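You operate a simulated robot arm through the tools that you are given. There is no shell and no other tool. Be economical: measure what you need, move in short steps, check, and stop when the job is done.

You run a simulated two-armed robot. Do the job below in one go: nothing can be reset, and whatever is moved stays where it is left.

JOB
Pick up the dark grey rod with a blue grip with one hand, pass it to the other hand and put it on the long shelf under the air conditioner.

Only the result counts: the job must be done as asked and must still hold three seconds after the hand-in. Knocking over, shifting, dropping, spilling or breaking anything else fails it.

ROBOT AND FRAMES
Two 7-joint arms with two-finger parallel grippers on one trunk, on a base that drives. Base frame: it is fixed to the floor where the robot stands at the start and does not move with it; the origin is under the middle of the robot, x ahead of it, y to its left, z up. Lengths are in mm, angles in degrees, forces in N, time in s.
The left shoulder is at the start at [36, 101, 1186], the right one opposite. With the tool pointing down near the work surface each hand reaches from about 220 to 520 mm from the robot's upright axis, wherever it stands, measured 20 degrees to its own side. Places, roughly: long shelf under the air conditioner (14x88 cm) [500, 1420, 1100]. Payload 2.4 kg a hand.
The tool frame of a hand sits at the grasp point between the pads (the TCP): z along the fingers, y along the line on which they close. The tips reach 24 mm beyond it. Largest opening 68 mm; finger width 17, thickness 10; the body of the gripper, 40 by 70 mm, starts 41 mm behind the TCP.
Orientation is that of the tool frame in the base frame, as a unit quaternion [w, x, y, z]. With the fingers straight down and closing along the base's y, the tool's x points along the base's -x, its y along +y and its z along -z.

CONTROLS
- The arms move only by the tool nudge_tool. It takes "left_steps", "right_steps" or both (then of equal length, played together; a hand with none holds still); each is one flat list of numbers, 7 for each row, row after row: the turn, a rotation vector about the tool's x, y, z in degrees, then the shift along the tool's x, y, z in mm, then the finger opening in mm, from 0 to 68. In form: [ax, ay, az, x, y, z, fingers, ax, ay, az, x, y, z, fingers, ...]. A call has 1 to 12 rows; each row is the pose to reach, as a shift and turn from the pose commanded when the call began, along the tool's axes at that moment. A row lasts 0.2 s, in which the tool goes at most 50 mm and 8.6 degrees; a call with a longer step from one row to the next is refused whole, and so is a gripper value outside its range. A pose out of reach is approached as far as the arm can. The call stops where the force on the tool passes 40 N (or 10 N more than at its start, if that is more) or the arm is blocked; 0.2 s more then pass. The fingers move at their own pace (about 72 mm/s each) and stop on an object; they squeeze with about 42 N. The grip force told is the motor's: it shows also when the fingers shut on nothing. Time passes only in rows, and 0.2 s behind the last, so rows that repeat a pose let the fingers close. The reply holds the time, the measured pose of the TCP, the force on the tool along the base axes, the opening and the grip force, in the units named above and with some noise, with the torque about the TCP (base axes, N m) and any sound that the robot's microphone picked up.
- Cameras (640 x 400 px; columns grow to the right, rows downward): "scene" is now at [123.9, 9.8, 1380.4]; the picture's right is [0.11, -0.99, 0.00], its down [-0.26, -0.03, -0.97] and it looks along [0.96, 0.10, -0.26] (base axes); focal length 214 px, centre (320, 200). "left" rides on the left gripper at [84, -11, -75] in its tool frame; the picture's right is [0.13, 0.99, 0.00], its down [-0.60, 0.08, -0.79] and it looks along [-0.79, 0.10, 0.61] (tool axes); focal length 251 px, centre (320, 200). "right" rides on the right gripper at [84, 11, -75] in its tool frame; the picture's right is [-0.13, 0.99, 0.00], its down [-0.60, -0.08, -0.79] and it looks along [-0.79, -0.10, 0.61] (tool axes); focal length 251 px, centre (320, 200). There is no depth. A picture from a camera that has moved, and an enlarged one, comes with that camera's place and axes in the base frame and with its lens.
- capture(camera): a new picture of that camera. It takes no simulated time.
- move_column(by): slides the trunk up (or, below 0, down) by that many mm; the arms and the scene camera ride with it, the base frame stays. It gives what a move gives, with no picture.
- steer(legs): drives the robot by 1 to 6 legs, each [ahead, left, turn to the left] in mm, mm and degrees, along the robot's own axes; the way and the turn of a leg run together, so that a leg with both is an arc; at most 1500 mm and 180 degrees a leg. The arms and the cameras ride along, it lands a little off, and it stops where it bumps. It gives what a move gives.
- aim_head(pan, tilt): turns the head with the scene camera to pan (to the left, within 86 degrees either way) and tilt (down, from -29 to 69), counted from straight ahead of the robot. It gives what a move gives.
- inspect(camera, box): a new picture of the part [left, top, right, bottom] of that camera's present view, enlarged. It takes no simulated time.
- finish_job(): hands the job in; it is judged then, once.

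Go step by step. Nothing tells you exact positions but the pictures and the camera data: compare them with the known pose of the tool, close in by small moves and look again before you grip or let go. The budget is 120 turns and 100 pictures, counting those below and the enlarged ones. Unless the task says otherwise, let go and move clear before handing in, and close with one line.

The tools are called after "Call:" as a command line: name --argument value ..., lists and objects as JSON in quotes. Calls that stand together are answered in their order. nudge_tool: Moves the arms, as the interface text tells. Its arguments: {"type":"object","properties":{"left_steps":{"type":"array"},"right_steps":{"type":"array"}},"required":[]} The other tools are called the same way: move_column (by) slides the trunk up or down; steer (legs) drives the base; aim_head (pan, tilt) turns the head that bears the scene camera; capture (camera) takes a picture; inspect (camera, box) takes an enlarged picture of a part of a camera's view; finish_job () hands the job in.

At the start:

```text
time: 0.0
left_tool_pos: [244.0, 128.4, 1330.3]
left_tool_rot: [-0.001, -0.001, 1.0, 0.0]
left_wrist_force: [0.7, -0.2, 0.8]
left_wrist_torque: [-0.03, -0.01, 0.02]
left_opening: 68.1
left_finger_force: 0.0
right_tool_pos: [264.3, -80.2, 1342.9]
right_tool_rot: [0.0, 0.0, 1.0, -0.001]
right_wrist_force: [-0.7, -0.5, -0.5]
right_wrist_torque: [0.04, 0.02, -0.04]
right_opening: 67.8
right_finger_force: 0.2
trunk travel left (down, up): [-400.0, 450.0]
robot x, y, heading: [-2.1, -1.5, -0.1]
head pan, tilt: [6.1, 14.9]
```

scene: 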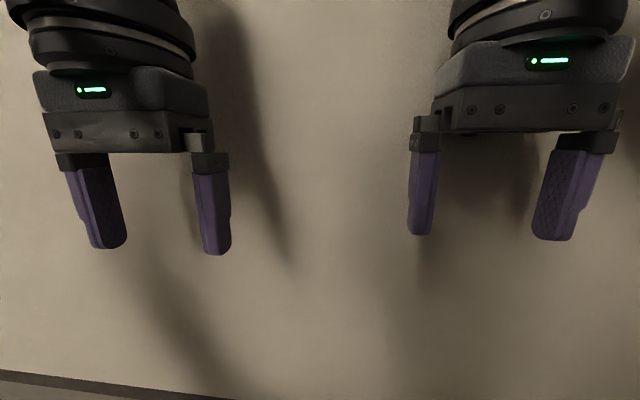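
right: 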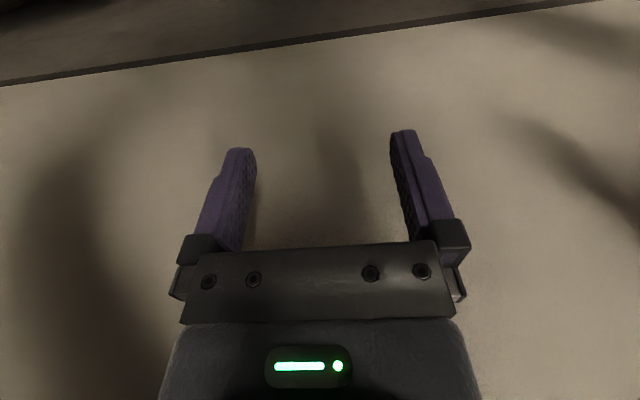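
left: 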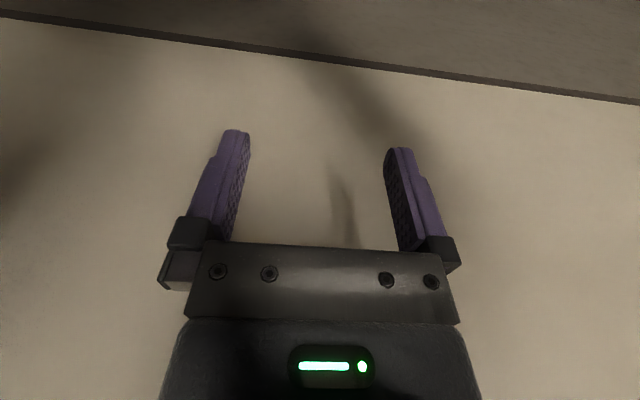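

I see only a wall ahead and both empty grippers; the rod is not in view yet. I look around with the head, first to the left where the shelf should be.

Call:
aim_head --pan 70 --tilt 20

Call:
capture --camera "scene"

Call:
aim_head --pan -70 --tilt 20

Call:
capture --camera "scene"

Call:
aim_head --pan 0 --tilt 60

Call:
capture --camera "scene"

```text
time: 1.3
left_tool_pos: [245.6, 129.9, 1331.8]
left_tool_rot: [0.0, -0.001, 1.0, 0.0]
left_wrist_force: [0.8, 0.2, 0.0]
left_wrist_torque: [-0.01, -0.01, -0.03]
left_opening: 68.1
left_finger_force: 0.0
right_tool_pos: [264.3, -79.7, 1342.8]
right_tool_rot: [0.001, 0.0, 1.0, 0.0]
right_wrist_force: [0.0, -0.5, 0.6]
right_wrist_torque: [-0.01, 0.0, 0.0]
right_opening: 68.2
right_finger_force: 0.0
trunk travel left (down, up): [-400.0, 450.0]
robot x, y, heading: [-1.7, -1.1, -0.2]
head pan, tilt: [70.0, 20.0]
```

```text
96 pictures are left
camera scene: at [63.0, 87.3, 1372.2], right [0.94, -0.34, 0.0], down [-0.12, -0.32, -0.94], along [0.32, 0.88, -0.34], focal length 214 px, centre (320, 200)
```

scene: 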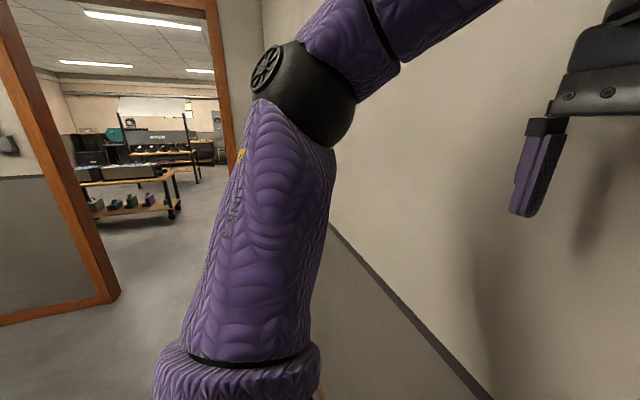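

```text
time: 3.6
left_tool_pos: [244.1, 130.6, 1330.5]
left_tool_rot: [0.0, -0.001, 1.0, -0.001]
left_wrist_force: [-0.4, -0.4, 0.2]
left_wrist_torque: [0.01, 0.0, 0.01]
left_opening: 67.9
left_finger_force: 0.0
right_tool_pos: [263.1, -81.1, 1342.3]
right_tool_rot: [0.001, 0.0, 1.0, 0.0]
right_wrist_force: [-0.5, -0.3, 0.0]
right_wrist_torque: [0.02, 0.01, 0.0]
right_opening: 68.0
right_finger_force: 0.1
trunk travel left (down, up): [-400.0, 450.0]
robot x, y, heading: [-2.2, 0.4, -0.1]
head pan, tilt: [-70.0, 20.0]
```

```text
95 pictures are left
camera scene: at [63.0, -87.7, 1372.2], right [-0.94, -0.34, 0.0], down [-0.12, 0.32, -0.94], along [0.32, -0.88, -0.34], focal length 214 px, centre (320, 200)
```

scene: 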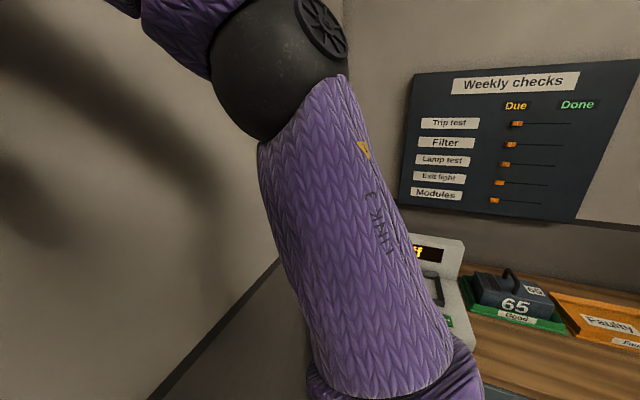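

```text
time: 5.0
left_tool_pos: [244.5, 129.2, 1330.3]
left_tool_rot: [0.0, -0.001, 1.0, 0.0]
left_wrist_force: [-0.1, -0.4, 0.0]
left_wrist_torque: [0.02, 0.03, -0.03]
left_opening: 67.7
left_finger_force: 0.0
right_tool_pos: [263.4, -80.2, 1342.7]
right_tool_rot: [0.0, -0.001, 1.0, 0.0]
right_wrist_force: [-0.1, -0.5, -0.3]
right_wrist_torque: [0.01, 0.01, -0.02]
right_opening: 68.0
right_finger_force: 0.0
trunk travel left (down, up): [-400.0, 450.0]
robot x, y, heading: [-0.1, 4.4, -0.3]
head pan, tilt: [0.0, 60.0]
```

```text
94 pictures are left
camera scene: at [97.7, -0.2, 1314.1], right [0.0, -1.0, 0.0], down [-0.87, 0.0, -0.5], along [0.5, 0.0, -0.87], focal length 214 px, centre (320, 200)
```

scene: 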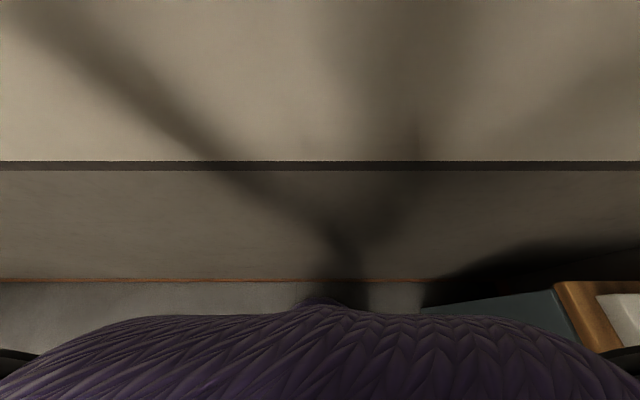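

There is a wall close ahead (x≈315), a workbench to my right and a passage to the left. I look further round both sides before driving.

Call:
aim_head --pan -86 --tilt 35

Call:
capture --camera "scene"

Call:
aim_head --pan 86 --tilt 35

Call:
capture --camera "scene"

```text
time: 6.6
left_tool_pos: [244.2, 129.5, 1330.6]
left_tool_rot: [0.0, -0.001, 1.0, 0.0]
left_wrist_force: [-0.4, -0.8, -0.6]
left_wrist_torque: [-0.01, 0.0, 0.01]
left_opening: 68.0
left_finger_force: 0.0
right_tool_pos: [263.6, -81.6, 1342.3]
right_tool_rot: [0.0, 0.0, 1.0, 0.0]
right_wrist_force: [0.6, 0.0, 0.5]
right_wrist_torque: [0.02, 0.0, -0.03]
right_opening: 67.9
right_finger_force: 0.1
trunk travel left (down, up): [-400.0, 450.0]
robot x, y, heading: [-2.5, -1.5, -0.1]
head pan, tilt: [-85.9, 35.0]
```

```text
93 pictures are left
camera scene: at [37.3, -88.0, 1348.3], right [-1.0, -0.07, 0.0], down [-0.04, 0.57, -0.82], along [0.06, -0.82, -0.57], focal length 214 px, centre (320, 200)
```

scene: 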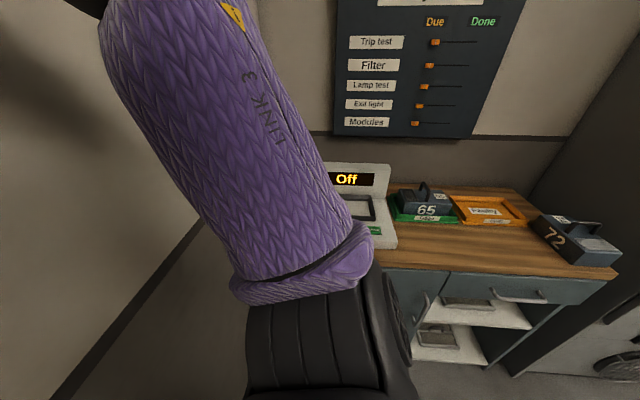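

```text
time: 9.2
left_tool_pos: [244.3, 129.5, 1332.1]
left_tool_rot: [0.0, -0.001, 1.0, 0.0]
left_wrist_force: [0.8, 0.4, 0.0]
left_wrist_torque: [0.04, 0.01, 0.01]
left_opening: 68.0
left_finger_force: 0.1
right_tool_pos: [263.9, -80.6, 1341.6]
right_tool_rot: [-0.001, 0.0, 1.0, 0.001]
right_wrist_force: [0.1, 0.5, -0.9]
right_wrist_torque: [0.0, 0.0, -0.02]
right_opening: 68.0
right_finger_force: 0.0
trunk travel left (down, up): [-400.0, 450.0]
robot x, y, heading: [-3.1, 1.2, 0.0]
head pan, tilt: [85.9, 35.0]
```

```text
92 pictures are left
camera scene: at [37.3, 87.7, 1348.3], right [1.0, -0.07, 0.0], down [-0.04, -0.57, -0.82], along [0.06, 0.82, -0.57], focal length 214 px, centre (320, 200)
```

scene: 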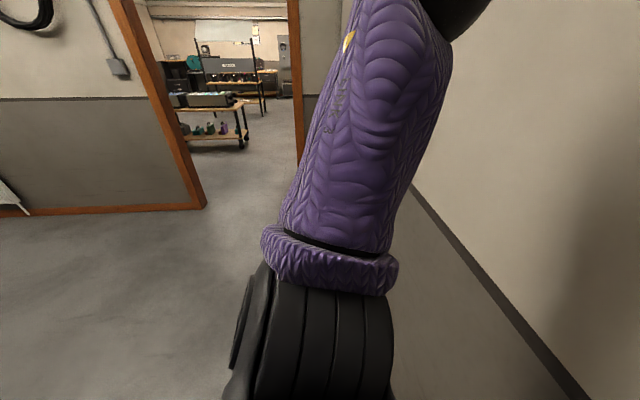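

No rod yet; bench at right, clear floor to the left and a doorway. I back off and shift left a bit, then turn left for a wider look.

Call:
steer --legs '[[-200, 300, 0], [0, 0, 90]]'

Call:
aim_head --pan -50 --tilt 15

Call:
capture --camera "scene"

Call:
aim_head --pan 0 --tilt 15

Call:
capture --camera "scene"

Call:
aim_head --pan 80 --tilt 15

Call:
capture --camera "scene"

```text
time: 15.3
left_tool_pos: [-324.9, 548.7, 1331.6]
left_tool_rot: [0.0, -0.704, 0.711, 0.0]
left_wrist_force: [0.0, 0.6, -0.6]
left_wrist_torque: [0.01, 0.01, 0.01]
left_opening: 68.3
left_finger_force: 0.0
right_tool_pos: [-115.7, 564.6, 1342.0]
right_tool_rot: [0.0, -0.701, 0.713, 0.0]
right_wrist_force: [-0.5, 0.5, -0.9]
right_wrist_torque: [0.0, -0.02, 0.0]
right_opening: 68.0
right_finger_force: 0.0
trunk travel left (down, up): [-400.0, 450.0]
robot x, y, heading: [-199.8, 302.8, 89.3]
head pan, tilt: [85.9, 35.0]
```

```text
time: 17.5
left_tool_pos: [-325.0, 548.5, 1330.6]
left_tool_rot: [0.0, -0.702, 0.712, 0.0]
left_wrist_force: [-0.2, 0.5, 0.4]
left_wrist_torque: [0.0, 0.02, 0.0]
left_opening: 68.0
left_finger_force: 0.0
right_tool_pos: [-116.4, 566.4, 1342.4]
right_tool_rot: [0.0, -0.702, 0.712, 0.0]
right_wrist_force: [-0.3, 0.3, 0.0]
right_wrist_torque: [-0.02, -0.01, 0.03]
right_opening: 68.0
right_finger_force: 0.1
trunk travel left (down, up): [-400.0, 450.0]
robot x, y, heading: [-195.8, 303.0, 89.2]
head pan, tilt: [-50.0, 15.0]
```

```text
91 pictures are left
camera scene: at [-127.0, 393.0, 1380.3], right [0.63, -0.77, 0.0], down [-0.2, -0.16, -0.97], along [0.75, 0.61, -0.26], focal length 214 px, centre (320, 200)
```

scene: 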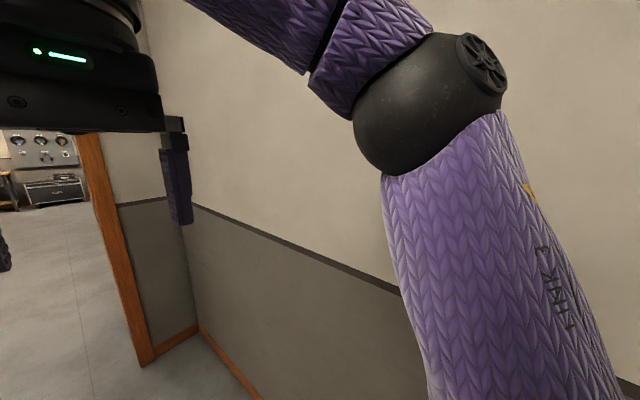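

```text
time: 18.7
left_tool_pos: [-325.0, 548.2, 1330.9]
left_tool_rot: [0.001, -0.703, 0.711, 0.0]
left_wrist_force: [-0.6, 0.1, 0.4]
left_wrist_torque: [-0.01, 0.01, 0.0]
left_opening: 68.0
left_finger_force: 0.1
right_tool_pos: [-114.6, 565.5, 1342.5]
right_tool_rot: [0.0, -0.702, 0.712, -0.001]
right_wrist_force: [-0.6, 0.1, 0.1]
right_wrist_torque: [0.07, -0.03, 0.0]
right_opening: 67.9
right_finger_force: 0.1
trunk travel left (down, up): [-400.0, 450.0]
robot x, y, heading: [-204.2, 302.9, 89.2]
head pan, tilt: [0.0, 15.0]
```

```text
90 pictures are left
camera scene: at [-198.0, 427.3, 1380.3], right [1.0, -0.01, 0.0], down [0.0, -0.26, -0.97], along [0.01, 0.97, -0.26], focal length 214 px, centre (320, 200)
```

scene: 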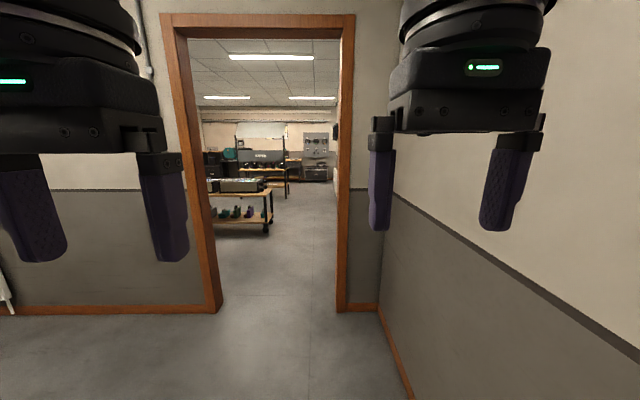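

```text
time: 20.2
left_tool_pos: [-326.7, 548.5, 1330.2]
left_tool_rot: [0.0, -0.703, 0.711, 0.0]
left_wrist_force: [-0.5, 0.1, -0.2]
left_wrist_torque: [0.02, -0.01, 0.0]
left_opening: 67.9
left_finger_force: 0.1
right_tool_pos: [-114.9, 566.0, 1341.7]
right_tool_rot: [0.0, -0.702, 0.712, 0.0]
right_wrist_force: [0.3, 1.0, -0.6]
right_wrist_torque: [-0.02, 0.01, -0.03]
right_opening: 68.0
right_finger_force: 0.1
trunk travel left (down, up): [-400.0, 450.0]
robot x, y, heading: [-196.0, 301.4, 89.2]
head pan, tilt: [80.0, 15.0]
```

```text
89 pictures are left
camera scene: at [-291.1, 351.5, 1380.3], right [0.19, 0.98, 0.0], down [0.25, -0.05, -0.97], along [-0.95, 0.18, -0.26], focal length 214 px, centre (320, 200)
```

scene: 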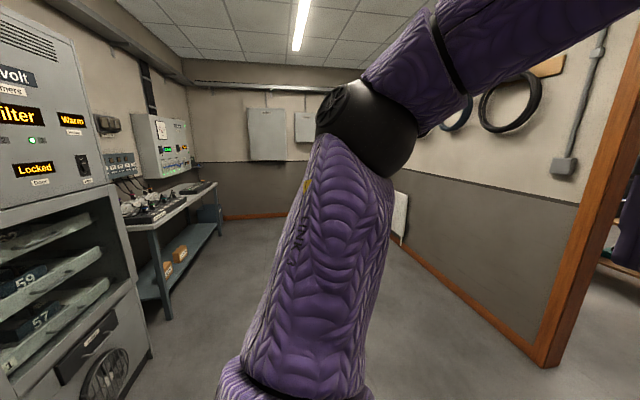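

The door to a second room lies ahead (frame about x -1080..33, y≈1950); the shelf at x≈500 must be behind the wall on the right. I zoom in on the doorway and surroundings.

Call:
inspect --camera "scene" --box '[0, 60, 240, 260]'

Call:
aim_head --pan 0 --tilt 15

Call:
inspect --camera "scene" --box '[180, 120, 360, 250]'

```text
2.00 times, centred on (120, 160) of scene
camera zoom: at [-291.1, 351.5, 1380.3], right [0.19, 0.98, 0.0], down [0.25, -0.05, -0.97], along [-0.95, 0.18, -0.26], focal length 429 px, centre (720, 280)
```

zoom: 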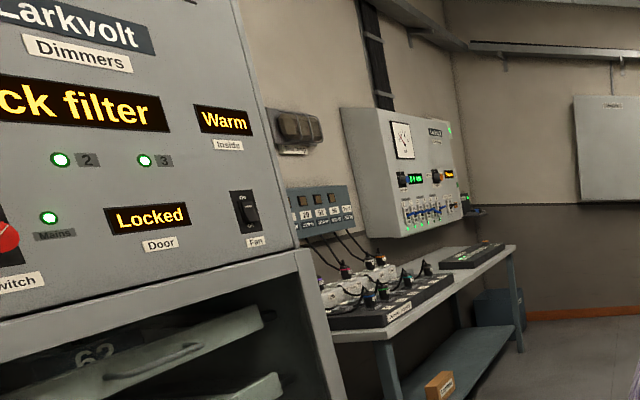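

```text
time: 21.7
left_tool_pos: [-325.6, 547.6, 1331.1]
left_tool_rot: [0.0, -0.702, 0.712, 0.0]
left_wrist_force: [-0.2, 0.2, -0.1]
left_wrist_torque: [-0.01, 0.03, 0.0]
left_opening: 68.0
left_finger_force: 0.0
right_tool_pos: [-115.6, 565.2, 1343.2]
right_tool_rot: [0.0, -0.702, 0.712, 0.0]
right_wrist_force: [-0.8, 0.6, 0.8]
right_wrist_torque: [-0.01, 0.03, 0.02]
right_opening: 68.0
right_finger_force: 0.0
trunk travel left (down, up): [-400.0, 450.0]
robot x, y, heading: [-199.0, 300.4, 89.3]
head pan, tilt: [0.0, 15.0]
```

```text
3.08 times, centred on (270, 185) of scene
camera zoom: at [-198.2, 427.3, 1380.3], right [1.0, -0.01, 0.0], down [0.0, -0.26, -0.97], along [0.01, 0.97, -0.26], focal length 660 px, centre (474, 246)
```

zoom: 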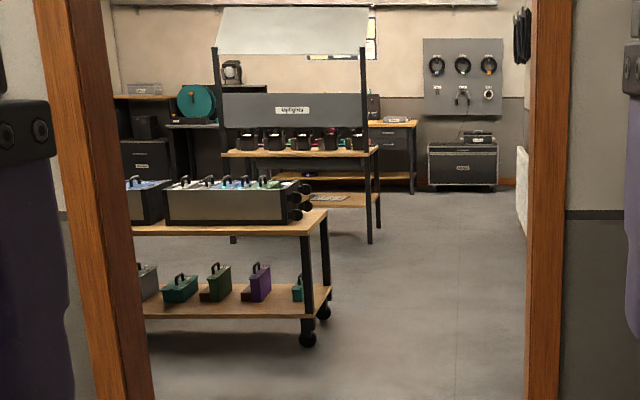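

The rod isn't visible through the door. I turn to survey the rest of this room first.

Call:
steer --legs '[[0, 0, 90]]'

Call:
capture --camera "scene"

Call:
aim_head --pan 80 --tilt 25

Call:
capture --camera "scene"

Call:
aim_head --pan -40 --tilt 15

Call:
capture --camera "scene"

```text
time: 26.0
left_tool_pos: [-442.8, 169.9, 1330.0]
left_tool_rot: [0.0, 1.0, 0.007, 0.001]
left_wrist_force: [0.1, -0.2, 0.0]
left_wrist_torque: [-0.02, -0.04, 0.0]
left_opening: 68.1
left_finger_force: 0.0
right_tool_pos: [-464.4, 379.6, 1342.0]
right_tool_rot: [0.001, 1.0, 0.006, 0.0]
right_wrist_force: [0.2, 0.9, 0.5]
right_wrist_torque: [0.02, -0.02, 0.02]
right_opening: 68.2
right_finger_force: 0.1
trunk travel left (down, up): [-400.0, 450.0]
robot x, y, heading: [-196.2, 300.4, -179.3]
head pan, tilt: [0.0, 15.0]
```

```text
86 pictures are left
camera scene: at [-324.7, 300.7, 1380.3], right [-0.01, 1.0, 0.0], down [0.26, 0.0, -0.97], along [-0.97, -0.01, -0.26], focal length 214 px, centre (320, 200)
```

scene: 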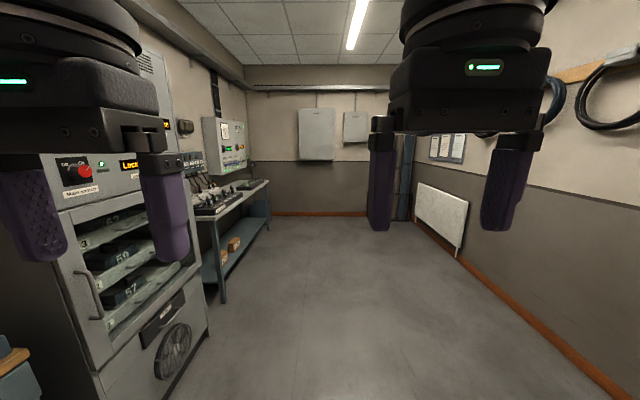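

```text
time: 27.5
left_tool_pos: [-441.2, 170.4, 1330.1]
left_tool_rot: [0.0, 1.0, 0.007, 0.0]
left_wrist_force: [-0.2, -0.7, -0.6]
left_wrist_torque: [0.03, -0.01, 0.0]
left_opening: 67.8
left_finger_force: 0.0
right_tool_pos: [-463.7, 380.3, 1343.8]
right_tool_rot: [-0.001, 1.0, 0.006, 0.001]
right_wrist_force: [0.3, -0.2, 0.1]
right_wrist_torque: [0.02, -0.01, 0.02]
right_opening: 68.0
right_finger_force: 0.0
trunk travel left (down, up): [-400.0, 450.0]
robot x, y, heading: [-202.7, 300.1, -179.4]
head pan, tilt: [80.0, 25.0]
```

```text
85 pictures are left
camera scene: at [-246.2, 211.0, 1364.1], right [-0.99, 0.16, 0.0], down [0.07, 0.42, -0.91], along [-0.15, -0.89, -0.42], focal length 214 px, centre (320, 200)
```

scene: 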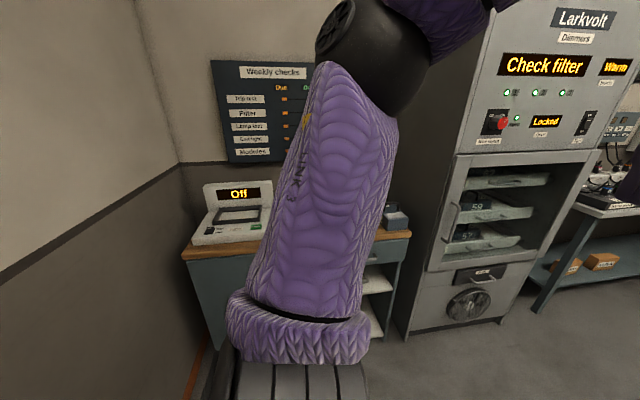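

```text
time: 29.5
left_tool_pos: [-442.2, 170.4, 1330.8]
left_tool_rot: [0.0, 1.0, 0.007, 0.0]
left_wrist_force: [-0.1, -0.2, 0.1]
left_wrist_torque: [0.0, -0.02, -0.01]
left_opening: 68.2
left_finger_force: 0.1
right_tool_pos: [-463.2, 378.7, 1342.7]
right_tool_rot: [0.001, 1.0, 0.006, -0.001]
right_wrist_force: [-0.3, -0.4, 0.6]
right_wrist_torque: [0.02, 0.02, 0.04]
right_opening: 67.8
right_finger_force: 0.0
trunk travel left (down, up): [-400.0, 450.0]
robot x, y, heading: [-200.7, 301.1, -179.4]
head pan, tilt: [-40.0, 15.0]
```

```text
84 pictures are left
camera scene: at [-303.6, 361.1, 1380.3], right [0.63, 0.77, 0.0], down [0.2, -0.16, -0.97], along [-0.75, 0.61, -0.26], focal length 214 px, centre (320, 200)
```

scene: 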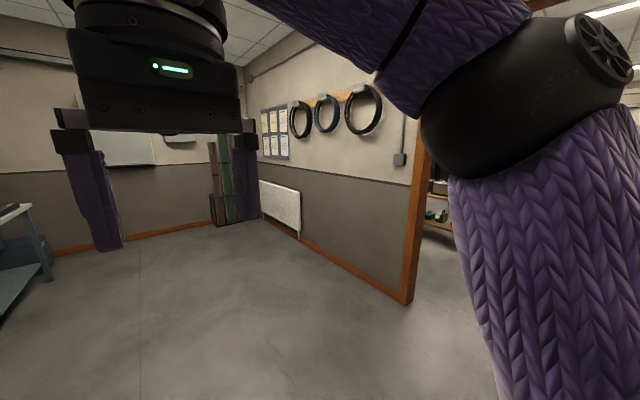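

No AC or rod in this room; I drive to the doorway and look into the next room.

Call:
steer --legs '[[0, 0, -90], [0, 320, 0], [1350, 0, 0]]'

Call:
aim_head --pan 0 --tilt 15

Call:
capture --camera "scene"

```text
time: 42.0
left_tool_pos: [-723.9, 1924.6, 1331.5]
left_tool_rot: [0.0, 0.724, -0.69, 0.0]
left_wrist_force: [-0.3, 0.3, 0.0]
left_wrist_torque: [0.01, 0.02, -0.02]
left_opening: 68.1
left_finger_force: 0.1
right_tool_pos: [-514.0, 1955.1, 1343.4]
right_tool_rot: [0.0, 0.724, -0.69, 0.0]
right_wrist_force: [-0.4, -0.2, 0.5]
right_wrist_torque: [0.0, -0.01, -0.01]
right_opening: 68.0
right_finger_force: 0.1
trunk travel left (down, up): [-400.0, 450.0]
robot x, y, heading: [-583.3, 1687.6, 92.5]
head pan, tilt: [-40.0, 15.0]
```

```text
time: 43.1
left_tool_pos: [-722.7, 1923.9, 1331.6]
left_tool_rot: [0.0, 0.724, -0.69, -0.001]
left_wrist_force: [0.2, -0.2, 0.2]
left_wrist_torque: [0.03, 0.0, 0.06]
left_opening: 68.1
left_finger_force: 0.0
right_tool_pos: [-515.2, 1955.3, 1342.9]
right_tool_rot: [0.001, 0.723, -0.69, 0.0]
right_wrist_force: [-0.7, 0.5, 0.5]
right_wrist_torque: [0.02, 0.01, 0.0]
right_opening: 67.8
right_finger_force: 0.0
trunk travel left (down, up): [-400.0, 450.0]
robot x, y, heading: [-585.6, 1690.1, 92.7]
head pan, tilt: [0.0, 15.0]
```

```text
83 pictures are left
camera scene: at [-589.2, 1811.4, 1380.3], right [1.0, 0.05, 0.0], down [0.01, -0.26, -0.97], along [-0.05, 0.96, -0.26], focal length 214 px, centre (320, 200)
```

scene: 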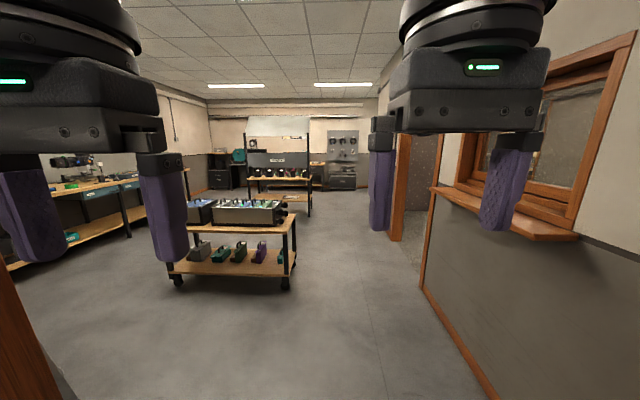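

The next room holds a cart, benches and, on the right past the window counter, another doorway. I drive in further.

Call:
steer --legs '[[800, -150, 0]]'

Call:
aim_head --pan -40 --tilt 15

Call:
capture --camera "scene"

Call:
aim_head --pan 40 --tilt 15

Call:
capture --camera "scene"

```text
time: 47.4
left_tool_pos: [-626.0, 2712.3, 1331.2]
left_tool_rot: [0.0, 0.733, -0.68, 0.0]
left_wrist_force: [0.1, 0.2, 0.5]
left_wrist_torque: [-0.03, -0.01, -0.01]
left_opening: 67.9
left_finger_force: 0.1
right_tool_pos: [-418.5, 2746.9, 1342.4]
right_tool_rot: [0.0, 0.731, -0.682, 0.0]
right_wrist_force: [0.1, 0.0, 0.3]
right_wrist_torque: [0.03, -0.01, 0.03]
right_opening: 67.9
right_finger_force: 0.1
trunk travel left (down, up): [-400.0, 450.0]
robot x, y, heading: [-477.2, 2477.5, 94.3]
head pan, tilt: [0.0, 15.0]
```

```text
time: 48.4
left_tool_pos: [-626.5, 2712.6, 1330.9]
left_tool_rot: [0.0, 0.733, -0.681, 0.001]
left_wrist_force: [-0.1, -0.5, 1.1]
left_wrist_torque: [0.01, 0.0, -0.01]
left_opening: 68.1
left_finger_force: 0.0
right_tool_pos: [-418.8, 2746.5, 1343.6]
right_tool_rot: [0.0, 0.732, -0.682, 0.0]
right_wrist_force: [-0.2, 0.3, -0.3]
right_wrist_torque: [-0.02, 0.03, 0.02]
right_opening: 68.2
right_finger_force: 0.1
trunk travel left (down, up): [-400.0, 450.0]
robot x, y, heading: [-477.9, 2475.1, 94.3]
head pan, tilt: [-40.0, 15.0]
```

```text
82 pictures are left
camera scene: at [-427.8, 2584.7, 1380.3], right [0.81, -0.59, 0.0], down [-0.15, -0.21, -0.97], along [0.57, 0.78, -0.26], focal length 214 px, centre (320, 200)
```

scene: 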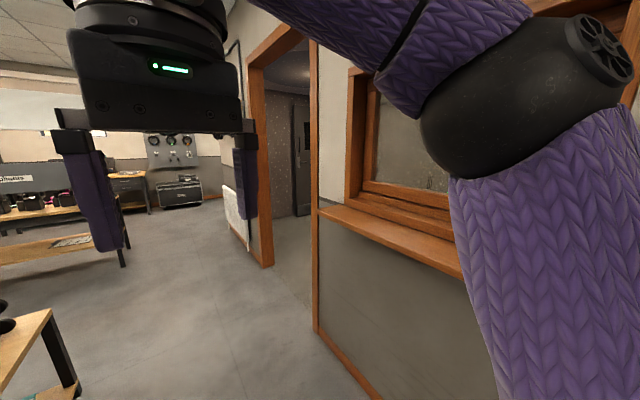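

```text
time: 50.0
left_tool_pos: [-626.6, 2712.1, 1330.8]
left_tool_rot: [0.0, 0.733, -0.68, 0.001]
left_wrist_force: [-1.7, 0.2, -0.4]
left_wrist_torque: [0.06, -0.02, -0.02]
left_opening: 67.6
left_finger_force: 0.0
right_tool_pos: [-418.3, 2746.1, 1342.1]
right_tool_rot: [0.001, 0.732, -0.681, 0.0]
right_wrist_force: [0.5, 0.3, -0.3]
right_wrist_torque: [-0.01, -0.02, -0.02]
right_opening: 67.8
right_finger_force: 0.0
trunk travel left (down, up): [-400.0, 450.0]
robot x, y, heading: [-478.4, 2481.2, 94.3]
head pan, tilt: [40.0, 15.0]
```

```text
81 pictures are left
camera scene: at [-547.4, 2576.0, 1380.3], right [0.72, 0.7, 0.0], down [0.18, -0.19, -0.97], along [-0.67, 0.69, -0.26], focal length 214 px, centre (320, 200)
```

scene: 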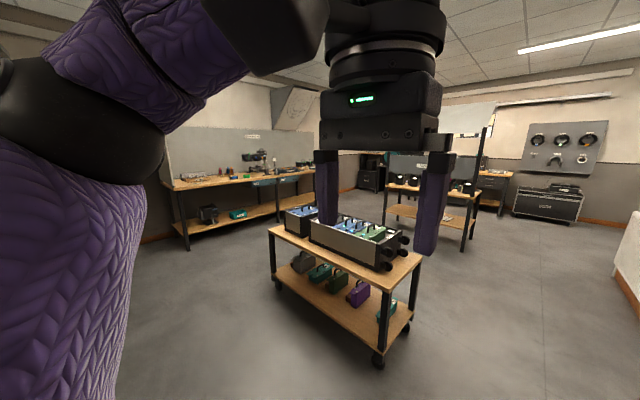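

The second door opening on the right spans about y 3640–4725 at x≈340. I zoom on the benches for the rod.

Call:
inspect --camera "scene" --box '[160, 130, 330, 236]'

Call:
inspect --camera "scene" --box '[260, 170, 480, 307]'

```text
3.76 times, centred on (245, 183) of scene
camera zoom: at [-547.4, 2576.0, 1380.3], right [0.72, 0.7, 0.0], down [0.18, -0.19, -0.97], along [-0.67, 0.69, -0.26], focal length 807 px, centre (602, 264)
```

zoom: 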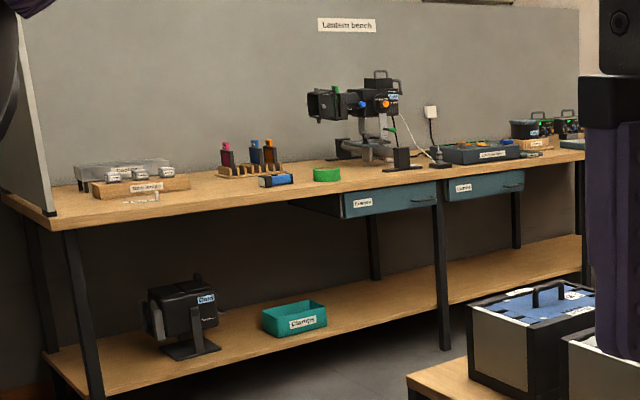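

```text
2.91 times, centred on (370, 238) of scene
camera zoom: at [-547.4, 2576.0, 1380.3], right [0.72, 0.7, 0.0], down [0.18, -0.19, -0.97], along [-0.67, 0.69, -0.26], focal length 624 px, centre (174, 88)
```

zoom: 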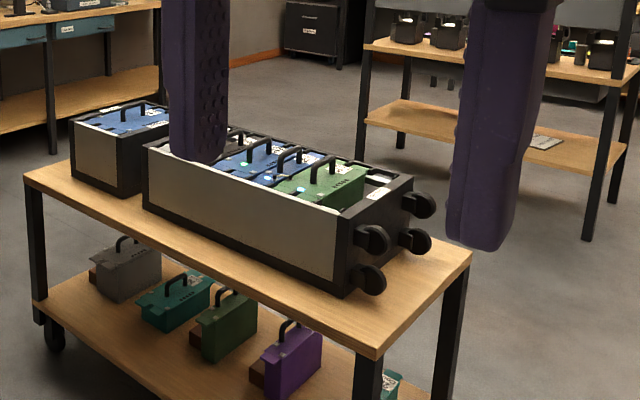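

A possible candidate lies on the lantern bench (blue/black item), but I first check the third room through the right doorway.

Call:
steer --legs '[[0, 0, -4.5], [1400, 0, 0], [250, 0, -85]]'

Call:
aim_head --pan 0 --tilt 15

Call:
capture --camera "scene"

```text
time: 61.0
left_tool_pos: [-101.1, 4186.3, 1330.5]
left_tool_rot: [0.0, -0.053, 0.999, 0.001]
left_wrist_force: [1.0, 0.1, 0.3]
left_wrist_torque: [-0.02, 0.03, -0.03]
left_opening: 67.8
left_finger_force: 0.0
right_tool_pos: [-60.3, 3979.9, 1341.6]
right_tool_rot: [0.001, -0.053, 0.999, -0.001]
right_wrist_force: [-0.3, 0.3, 0.5]
right_wrist_torque: [0.02, 0.0, 0.01]
right_opening: 68.1
right_finger_force: 0.0
trunk travel left (down, up): [-400.0, 450.0]
robot x, y, heading: [-327.3, 4028.4, 6.1]
head pan, tilt: [40.0, 15.0]
cut short: leg 3
```

```text
time: 62.0
left_tool_pos: [-102.0, 4186.5, 1330.9]
left_tool_rot: [0.0, -0.054, 0.999, -0.001]
left_wrist_force: [0.2, 0.6, 0.6]
left_wrist_torque: [-0.01, -0.04, 0.01]
left_opening: 68.0
left_finger_force: 0.1
right_tool_pos: [-58.6, 3979.7, 1341.8]
right_tool_rot: [0.0, -0.053, 0.999, 0.0]
right_wrist_force: [-0.5, -0.2, -0.7]
right_wrist_torque: [-0.04, -0.01, -0.01]
right_opening: 68.0
right_finger_force: 0.1
trunk travel left (down, up): [-400.0, 450.0]
robot x, y, heading: [-327.7, 4031.2, 6.2]
head pan, tilt: [0.0, 15.0]
```

```text
78 pictures are left
camera scene: at [-206.9, 4045.2, 1380.3], right [0.11, -0.99, 0.0], down [-0.26, -0.03, -0.97], along [0.96, 0.1, -0.26], focal length 214 px, centre (320, 200)
```

scene: 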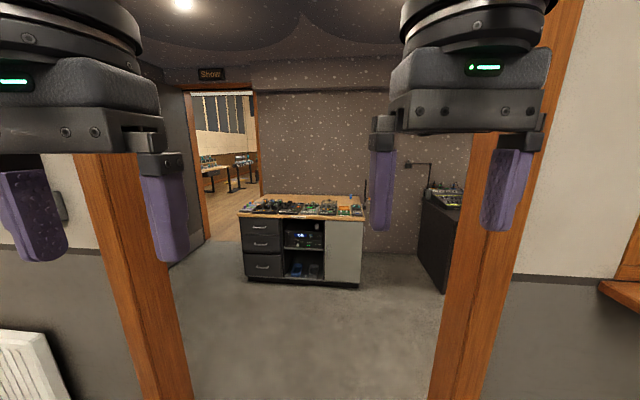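

The third room (control room) opens ahead; the shelf should be on the back side of its near wall to my right. I centre on the door (y≈4180) and drive in.

Call:
steer --legs '[[0, 0, -6], [0, 150, 0], [1300, 0, 0]]'

Call:
aim_head --pan -60 --tilt 15

Call:
capture --camera "scene"

```text
time: 69.9
left_tool_pos: [1178.0, 4312.4, 1331.1]
left_tool_rot: [0.0, -0.002, 1.0, 0.0]
left_wrist_force: [-0.2, 0.1, 0.4]
left_wrist_torque: [0.02, -0.03, -0.01]
left_opening: 68.0
left_finger_force: 0.0
right_tool_pos: [1198.7, 4103.0, 1342.9]
right_tool_rot: [0.0, 0.0, 1.0, 0.0]
right_wrist_force: [1.1, -0.5, 0.5]
right_wrist_torque: [-0.02, -0.04, 0.01]
right_opening: 68.1
right_finger_force: 0.1
trunk travel left (down, up): [-400.0, 450.0]
robot x, y, heading: [934.7, 4182.6, 0.1]
head pan, tilt: [0.0, 15.0]
```

```text
time: 71.2
left_tool_pos: [1178.1, 4313.2, 1331.3]
left_tool_rot: [0.0, -0.003, 1.0, 0.0]
left_wrist_force: [0.9, 0.0, 0.4]
left_wrist_torque: [0.01, 0.03, 0.02]
left_opening: 67.9
left_finger_force: 0.1
right_tool_pos: [1199.0, 4103.7, 1343.0]
right_tool_rot: [0.001, -0.001, 1.0, 0.0]
right_wrist_force: [0.3, 0.0, 0.1]
right_wrist_torque: [-0.02, 0.02, 0.01]
right_opening: 67.8
right_finger_force: 0.1
trunk travel left (down, up): [-400.0, 450.0]
robot x, y, heading: [934.7, 4184.2, 0.1]
head pan, tilt: [-60.0, 15.0]
```

```text
77 pictures are left
camera scene: at [1012.5, 4102.3, 1380.3], right [-0.86, -0.5, 0.0], down [-0.13, 0.22, -0.97], along [0.49, -0.83, -0.26], focal length 214 px, centre (320, 200)
```

scene: 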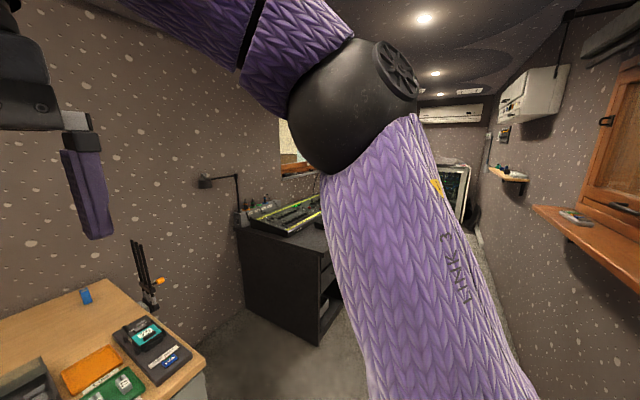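

I see the AC on the right wall with a long shelf below it at about [500,1450,1100] — a match. Now I look at the desk area for the rod.

Call:
inspect --camera "scene" --box '[0, 230, 220, 400]'

Call:
inspect --camera "scene" --box '[420, 60, 640, 240]'

Call:
aim_head --pan 0 --tilt 35

Call:
capture --camera "scene"

```text
2.35 times, centred on (110, 315) of scene
camera zoom: at [1012.5, 4102.3, 1380.3], right [-0.86, -0.5, 0.0], down [-0.13, 0.22, -0.97], along [0.49, -0.83, -0.26], focal length 505 px, centre (814, -71)
```

zoom: 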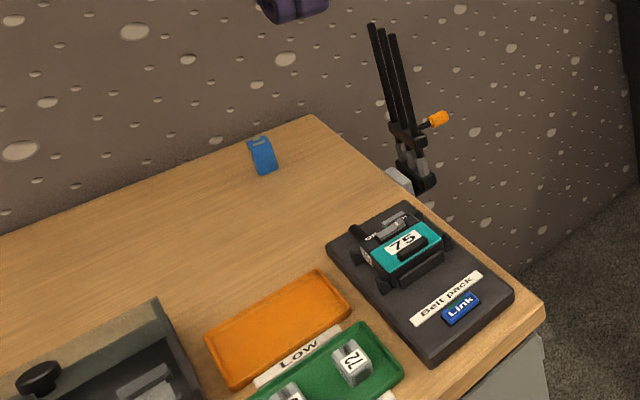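

```text
2.22 times, centred on (530, 150) of scene
camera zoom: at [1012.5, 4102.3, 1380.3], right [-0.86, -0.5, 0.0], down [-0.13, 0.22, -0.97], along [0.49, -0.83, -0.26], focal length 477 px, centre (-147, 311)
```

zoom: 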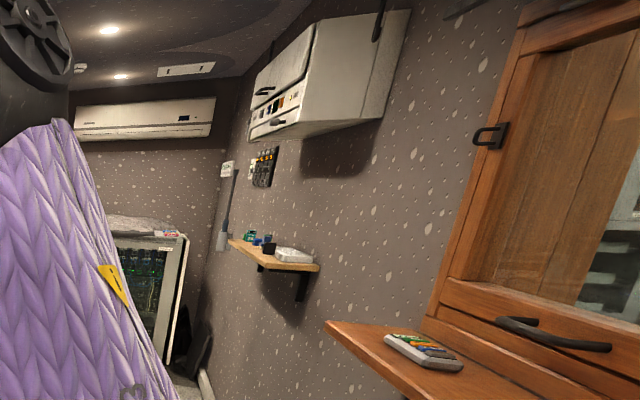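

```text
time: 72.5
left_tool_pos: [1178.5, 4312.6, 1330.9]
left_tool_rot: [0.001, -0.001, 1.0, 0.0]
left_wrist_force: [-1.0, 0.4, -0.6]
left_wrist_torque: [0.0, 0.01, 0.03]
left_opening: 67.6
left_finger_force: 0.0
right_tool_pos: [1198.3, 4103.8, 1342.3]
right_tool_rot: [0.0, -0.002, 1.0, 0.0]
right_wrist_force: [0.1, 0.3, 0.9]
right_wrist_torque: [0.02, 0.0, -0.04]
right_opening: 68.2
right_finger_force: 0.1
trunk travel left (down, up): [-400.0, 450.0]
robot x, y, heading: [933.4, 4182.5, -0.2]
head pan, tilt: [0.0, 35.0]
```

```text
74 pictures are left
camera scene: at [1053.6, 4183.2, 1348.3], right [0.0, -1.0, 0.0], down [-0.57, 0.0, -0.82], along [0.82, 0.0, -0.57], focal length 214 px, centre (320, 200)
```

scene: 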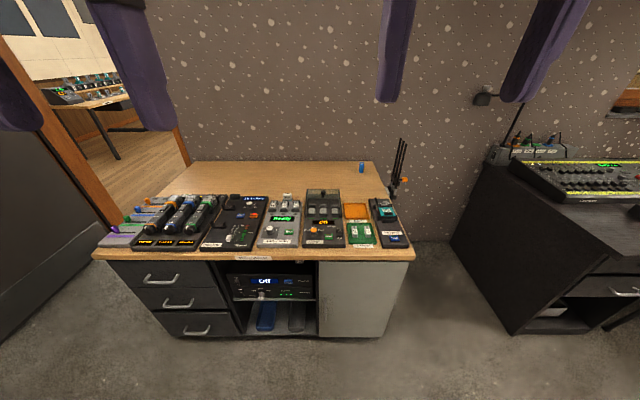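

On the desk there are handheld wireless mics with coloured bands in a tray — dark grey rods, one with a blue grip. I zoom in.

Call:
inspect --camera "scene" --box '[90, 180, 270, 260]'

Call:
inspect --camera "scene" --box '[220, 255, 330, 345]'

Call:
inspect --camera "scene" --box '[460, 80, 640, 240]'

```text
3.56 times, centred on (180, 220) of scene
camera zoom: at [1053.6, 4183.2, 1348.3], right [0.0, -1.0, 0.0], down [-0.57, 0.0, -0.82], along [0.82, 0.0, -0.57], focal length 763 px, centre (818, 129)
```

zoom: 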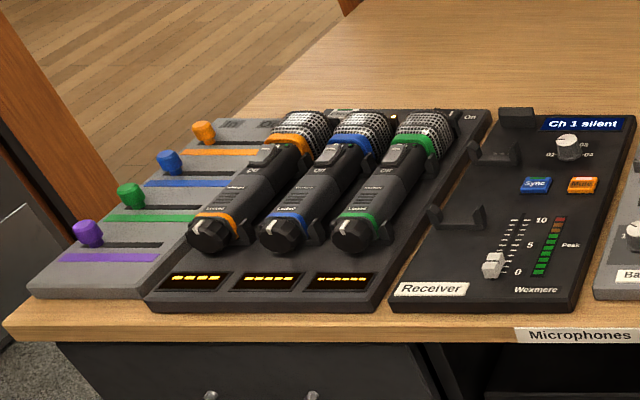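

```text
4.44 times, centred on (275, 300) of scene
camera zoom: at [1053.6, 4183.2, 1348.3], right [0.0, -1.0, 0.0], down [-0.57, 0.0, -0.82], along [0.82, 0.0, -0.57], focal length 953 px, centre (520, -244)
```

zoom: 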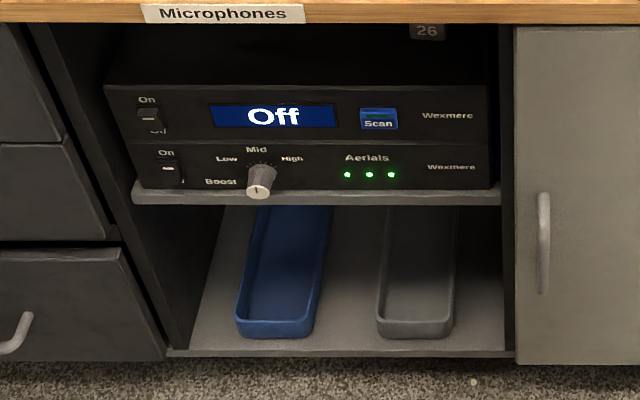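

```text
2.50 times, centred on (550, 160) of scene
camera zoom: at [1053.6, 4183.2, 1348.3], right [0.0, -1.0, 0.0], down [-0.57, 0.0, -0.82], along [0.82, 0.0, -0.57], focal length 536 px, centre (-255, 300)
```

zoom: 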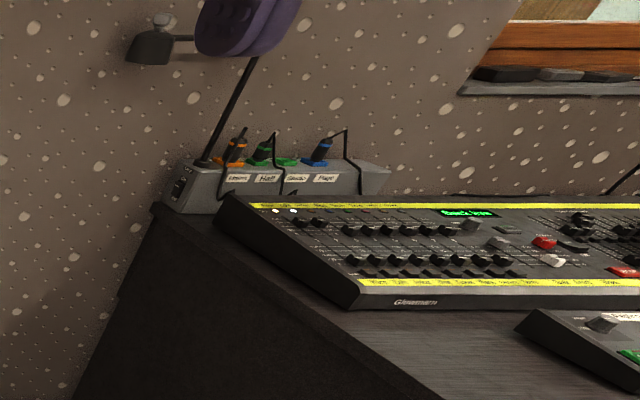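

The mics could be a candidate, but before deciding I inspect the rest of this room. I turn to face -y and look.

Call:
steer --legs '[[0, 0, -90]]'

Call:
aim_head --pan 0 --tilt 15

Call:
capture --camera "scene"

Call:
inspect --camera "scene" --box '[220, 130, 380, 260]'

```text
time: 76.8
left_tool_pos: [1062.1, 3938.0, 1332.0]
left_tool_rot: [0.0, 0.709, 0.706, 0.0]
left_wrist_force: [0.9, -0.3, -0.3]
left_wrist_torque: [-0.03, 0.04, -0.02]
left_opening: 68.4
left_finger_force: 0.0
right_tool_pos: [851.7, 3919.4, 1342.5]
right_tool_rot: [0.0, 0.71, 0.705, 0.0]
right_wrist_force: [0.2, -0.4, 0.5]
right_wrist_torque: [-0.01, 0.01, 0.0]
right_opening: 68.3
right_finger_force: 0.0
trunk travel left (down, up): [-400.0, 450.0]
robot x, y, heading: [933.0, 4185.0, -90.4]
head pan, tilt: [0.0, 35.0]
```

```text
time: 77.6
left_tool_pos: [1061.4, 3938.5, 1331.4]
left_tool_rot: [-0.001, 0.709, 0.705, 0.0]
left_wrist_force: [-0.2, -0.2, 0.7]
left_wrist_torque: [-0.01, 0.0, -0.02]
left_opening: 67.9
left_finger_force: 0.1
right_tool_pos: [852.4, 3918.6, 1343.0]
right_tool_rot: [0.0, 0.709, 0.705, 0.001]
right_wrist_force: [0.5, 0.0, -0.3]
right_wrist_torque: [-0.01, -0.01, 0.01]
right_opening: 68.0
right_finger_force: 0.1
trunk travel left (down, up): [-400.0, 450.0]
robot x, y, heading: [939.3, 4183.0, -90.3]
head pan, tilt: [0.0, 15.0]
```

```text
70 pictures are left
camera scene: at [933.1, 4057.9, 1380.2], right [-1.0, 0.01, 0.0], down [0.0, 0.26, -0.97], along [-0.01, -0.97, -0.26], focal length 214 px, centre (320, 200)
```

scene: 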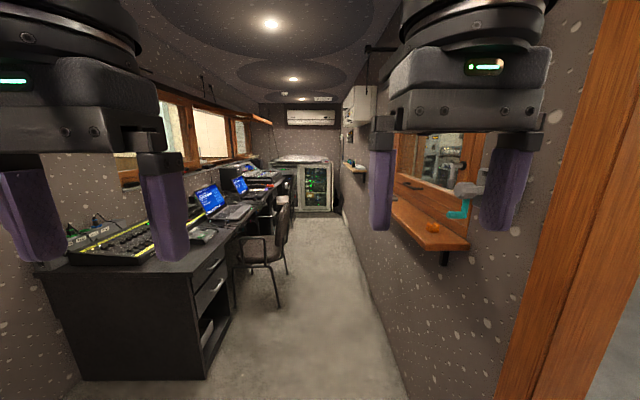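

```text
3.08 times, centred on (300, 195) of scene
camera zoom: at [933.1, 4057.9, 1380.2], right [-1.0, 0.01, 0.0], down [0.0, 0.26, -0.97], along [-0.01, -0.97, -0.26], focal length 660 px, centre (382, 215)
```

zoom: 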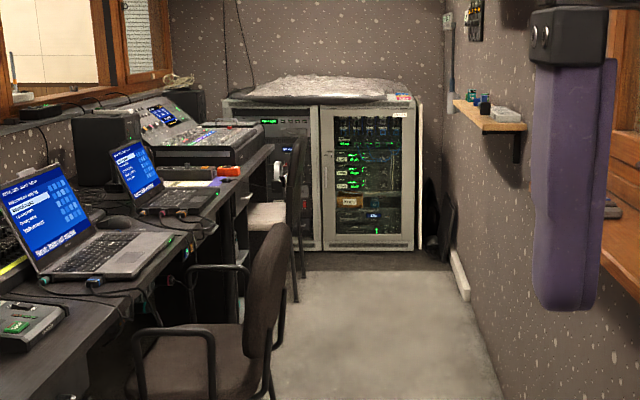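

The rod isn't obvious yet. I drive some way down the room (staying near x≈900) to see the desk, sill and shelf better.

Call:
steer --legs '[[1100, 30, 0]]'

Call:
aim_head --pan 35 --tilt 20

Call:
capture --camera "scene"

Call:
aim_head --pan -35 --tilt 20

Call:
capture --camera "scene"

```text
time: 83.2
left_tool_pos: [1089.0, 2834.9, 1330.4]
left_tool_rot: [0.0, 0.706, 0.708, 0.0]
left_wrist_force: [0.0, -0.1, -0.1]
left_wrist_torque: [0.02, -0.02, -0.03]
left_opening: 68.3
left_finger_force: 0.0
right_tool_pos: [879.9, 2815.0, 1342.9]
right_tool_rot: [0.0, 0.707, 0.707, 0.0]
right_wrist_force: [-0.5, 0.1, -0.5]
right_wrist_torque: [0.01, 0.02, 0.02]
right_opening: 68.3
right_finger_force: 0.1
trunk travel left (down, up): [-400.0, 450.0]
robot x, y, heading: [965.9, 3080.7, -90.0]
head pan, tilt: [0.0, 15.0]
```

```text
time: 84.2
left_tool_pos: [1089.6, 2836.8, 1330.4]
left_tool_rot: [0.0, 0.706, 0.708, 0.0]
left_wrist_force: [-0.1, 0.2, -0.3]
left_wrist_torque: [-0.01, 0.02, -0.01]
left_opening: 68.1
left_finger_force: 0.1
right_tool_pos: [880.1, 2815.5, 1343.1]
right_tool_rot: [0.0, 0.707, 0.707, 0.001]
right_wrist_force: [-0.4, 0.0, -0.2]
right_wrist_torque: [0.03, -0.01, -0.03]
right_opening: 68.1
right_finger_force: 0.0
trunk travel left (down, up): [-400.0, 450.0]
robot x, y, heading: [960.6, 3080.3, -90.1]
head pan, tilt: [35.0, 20.0]
```

```text
68 pictures are left
camera scene: at [1013.1, 2972.2, 1372.2], right [-0.82, -0.57, 0.0], down [-0.2, 0.28, -0.94], along [0.54, -0.77, -0.34], focal length 214 px, centre (320, 200)
```

scene: 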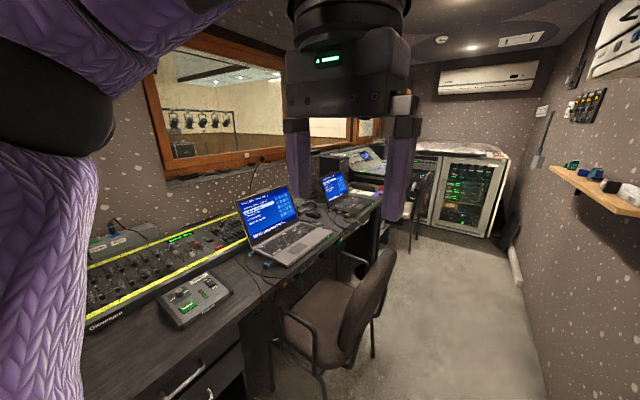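

```text
time: 85.7
left_tool_pos: [1089.8, 2835.3, 1332.3]
left_tool_rot: [0.0, 0.706, 0.708, -0.001]
left_wrist_force: [0.0, 0.1, -0.6]
left_wrist_torque: [0.02, -0.06, -0.01]
left_opening: 68.0
left_finger_force: 0.2
right_tool_pos: [880.5, 2816.8, 1342.6]
right_tool_rot: [0.0, 0.707, 0.707, -0.001]
right_wrist_force: [-0.8, -0.2, 0.0]
right_wrist_torque: [-0.01, -0.01, 0.01]
right_opening: 68.1
right_finger_force: 0.0
trunk travel left (down, up): [-400.0, 450.0]
robot x, y, heading: [959.7, 3078.2, -89.7]
head pan, tilt: [-35.0, 20.0]
```

```text
67 pictures are left
camera scene: at [906.4, 2972.2, 1372.2], right [-0.82, 0.57, 0.0], down [0.2, 0.28, -0.94], along [-0.54, -0.77, -0.34], focal length 214 px, centre (320, 200)
```

scene: 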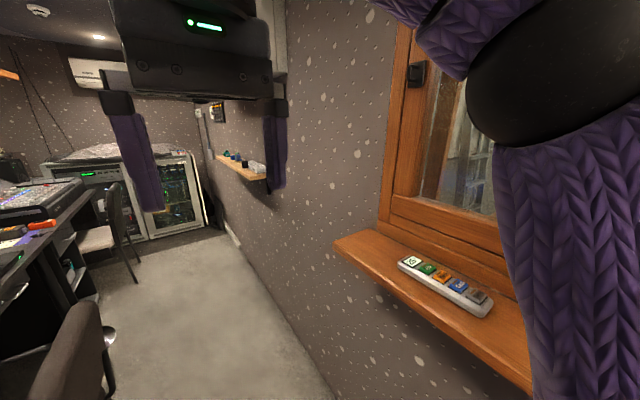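

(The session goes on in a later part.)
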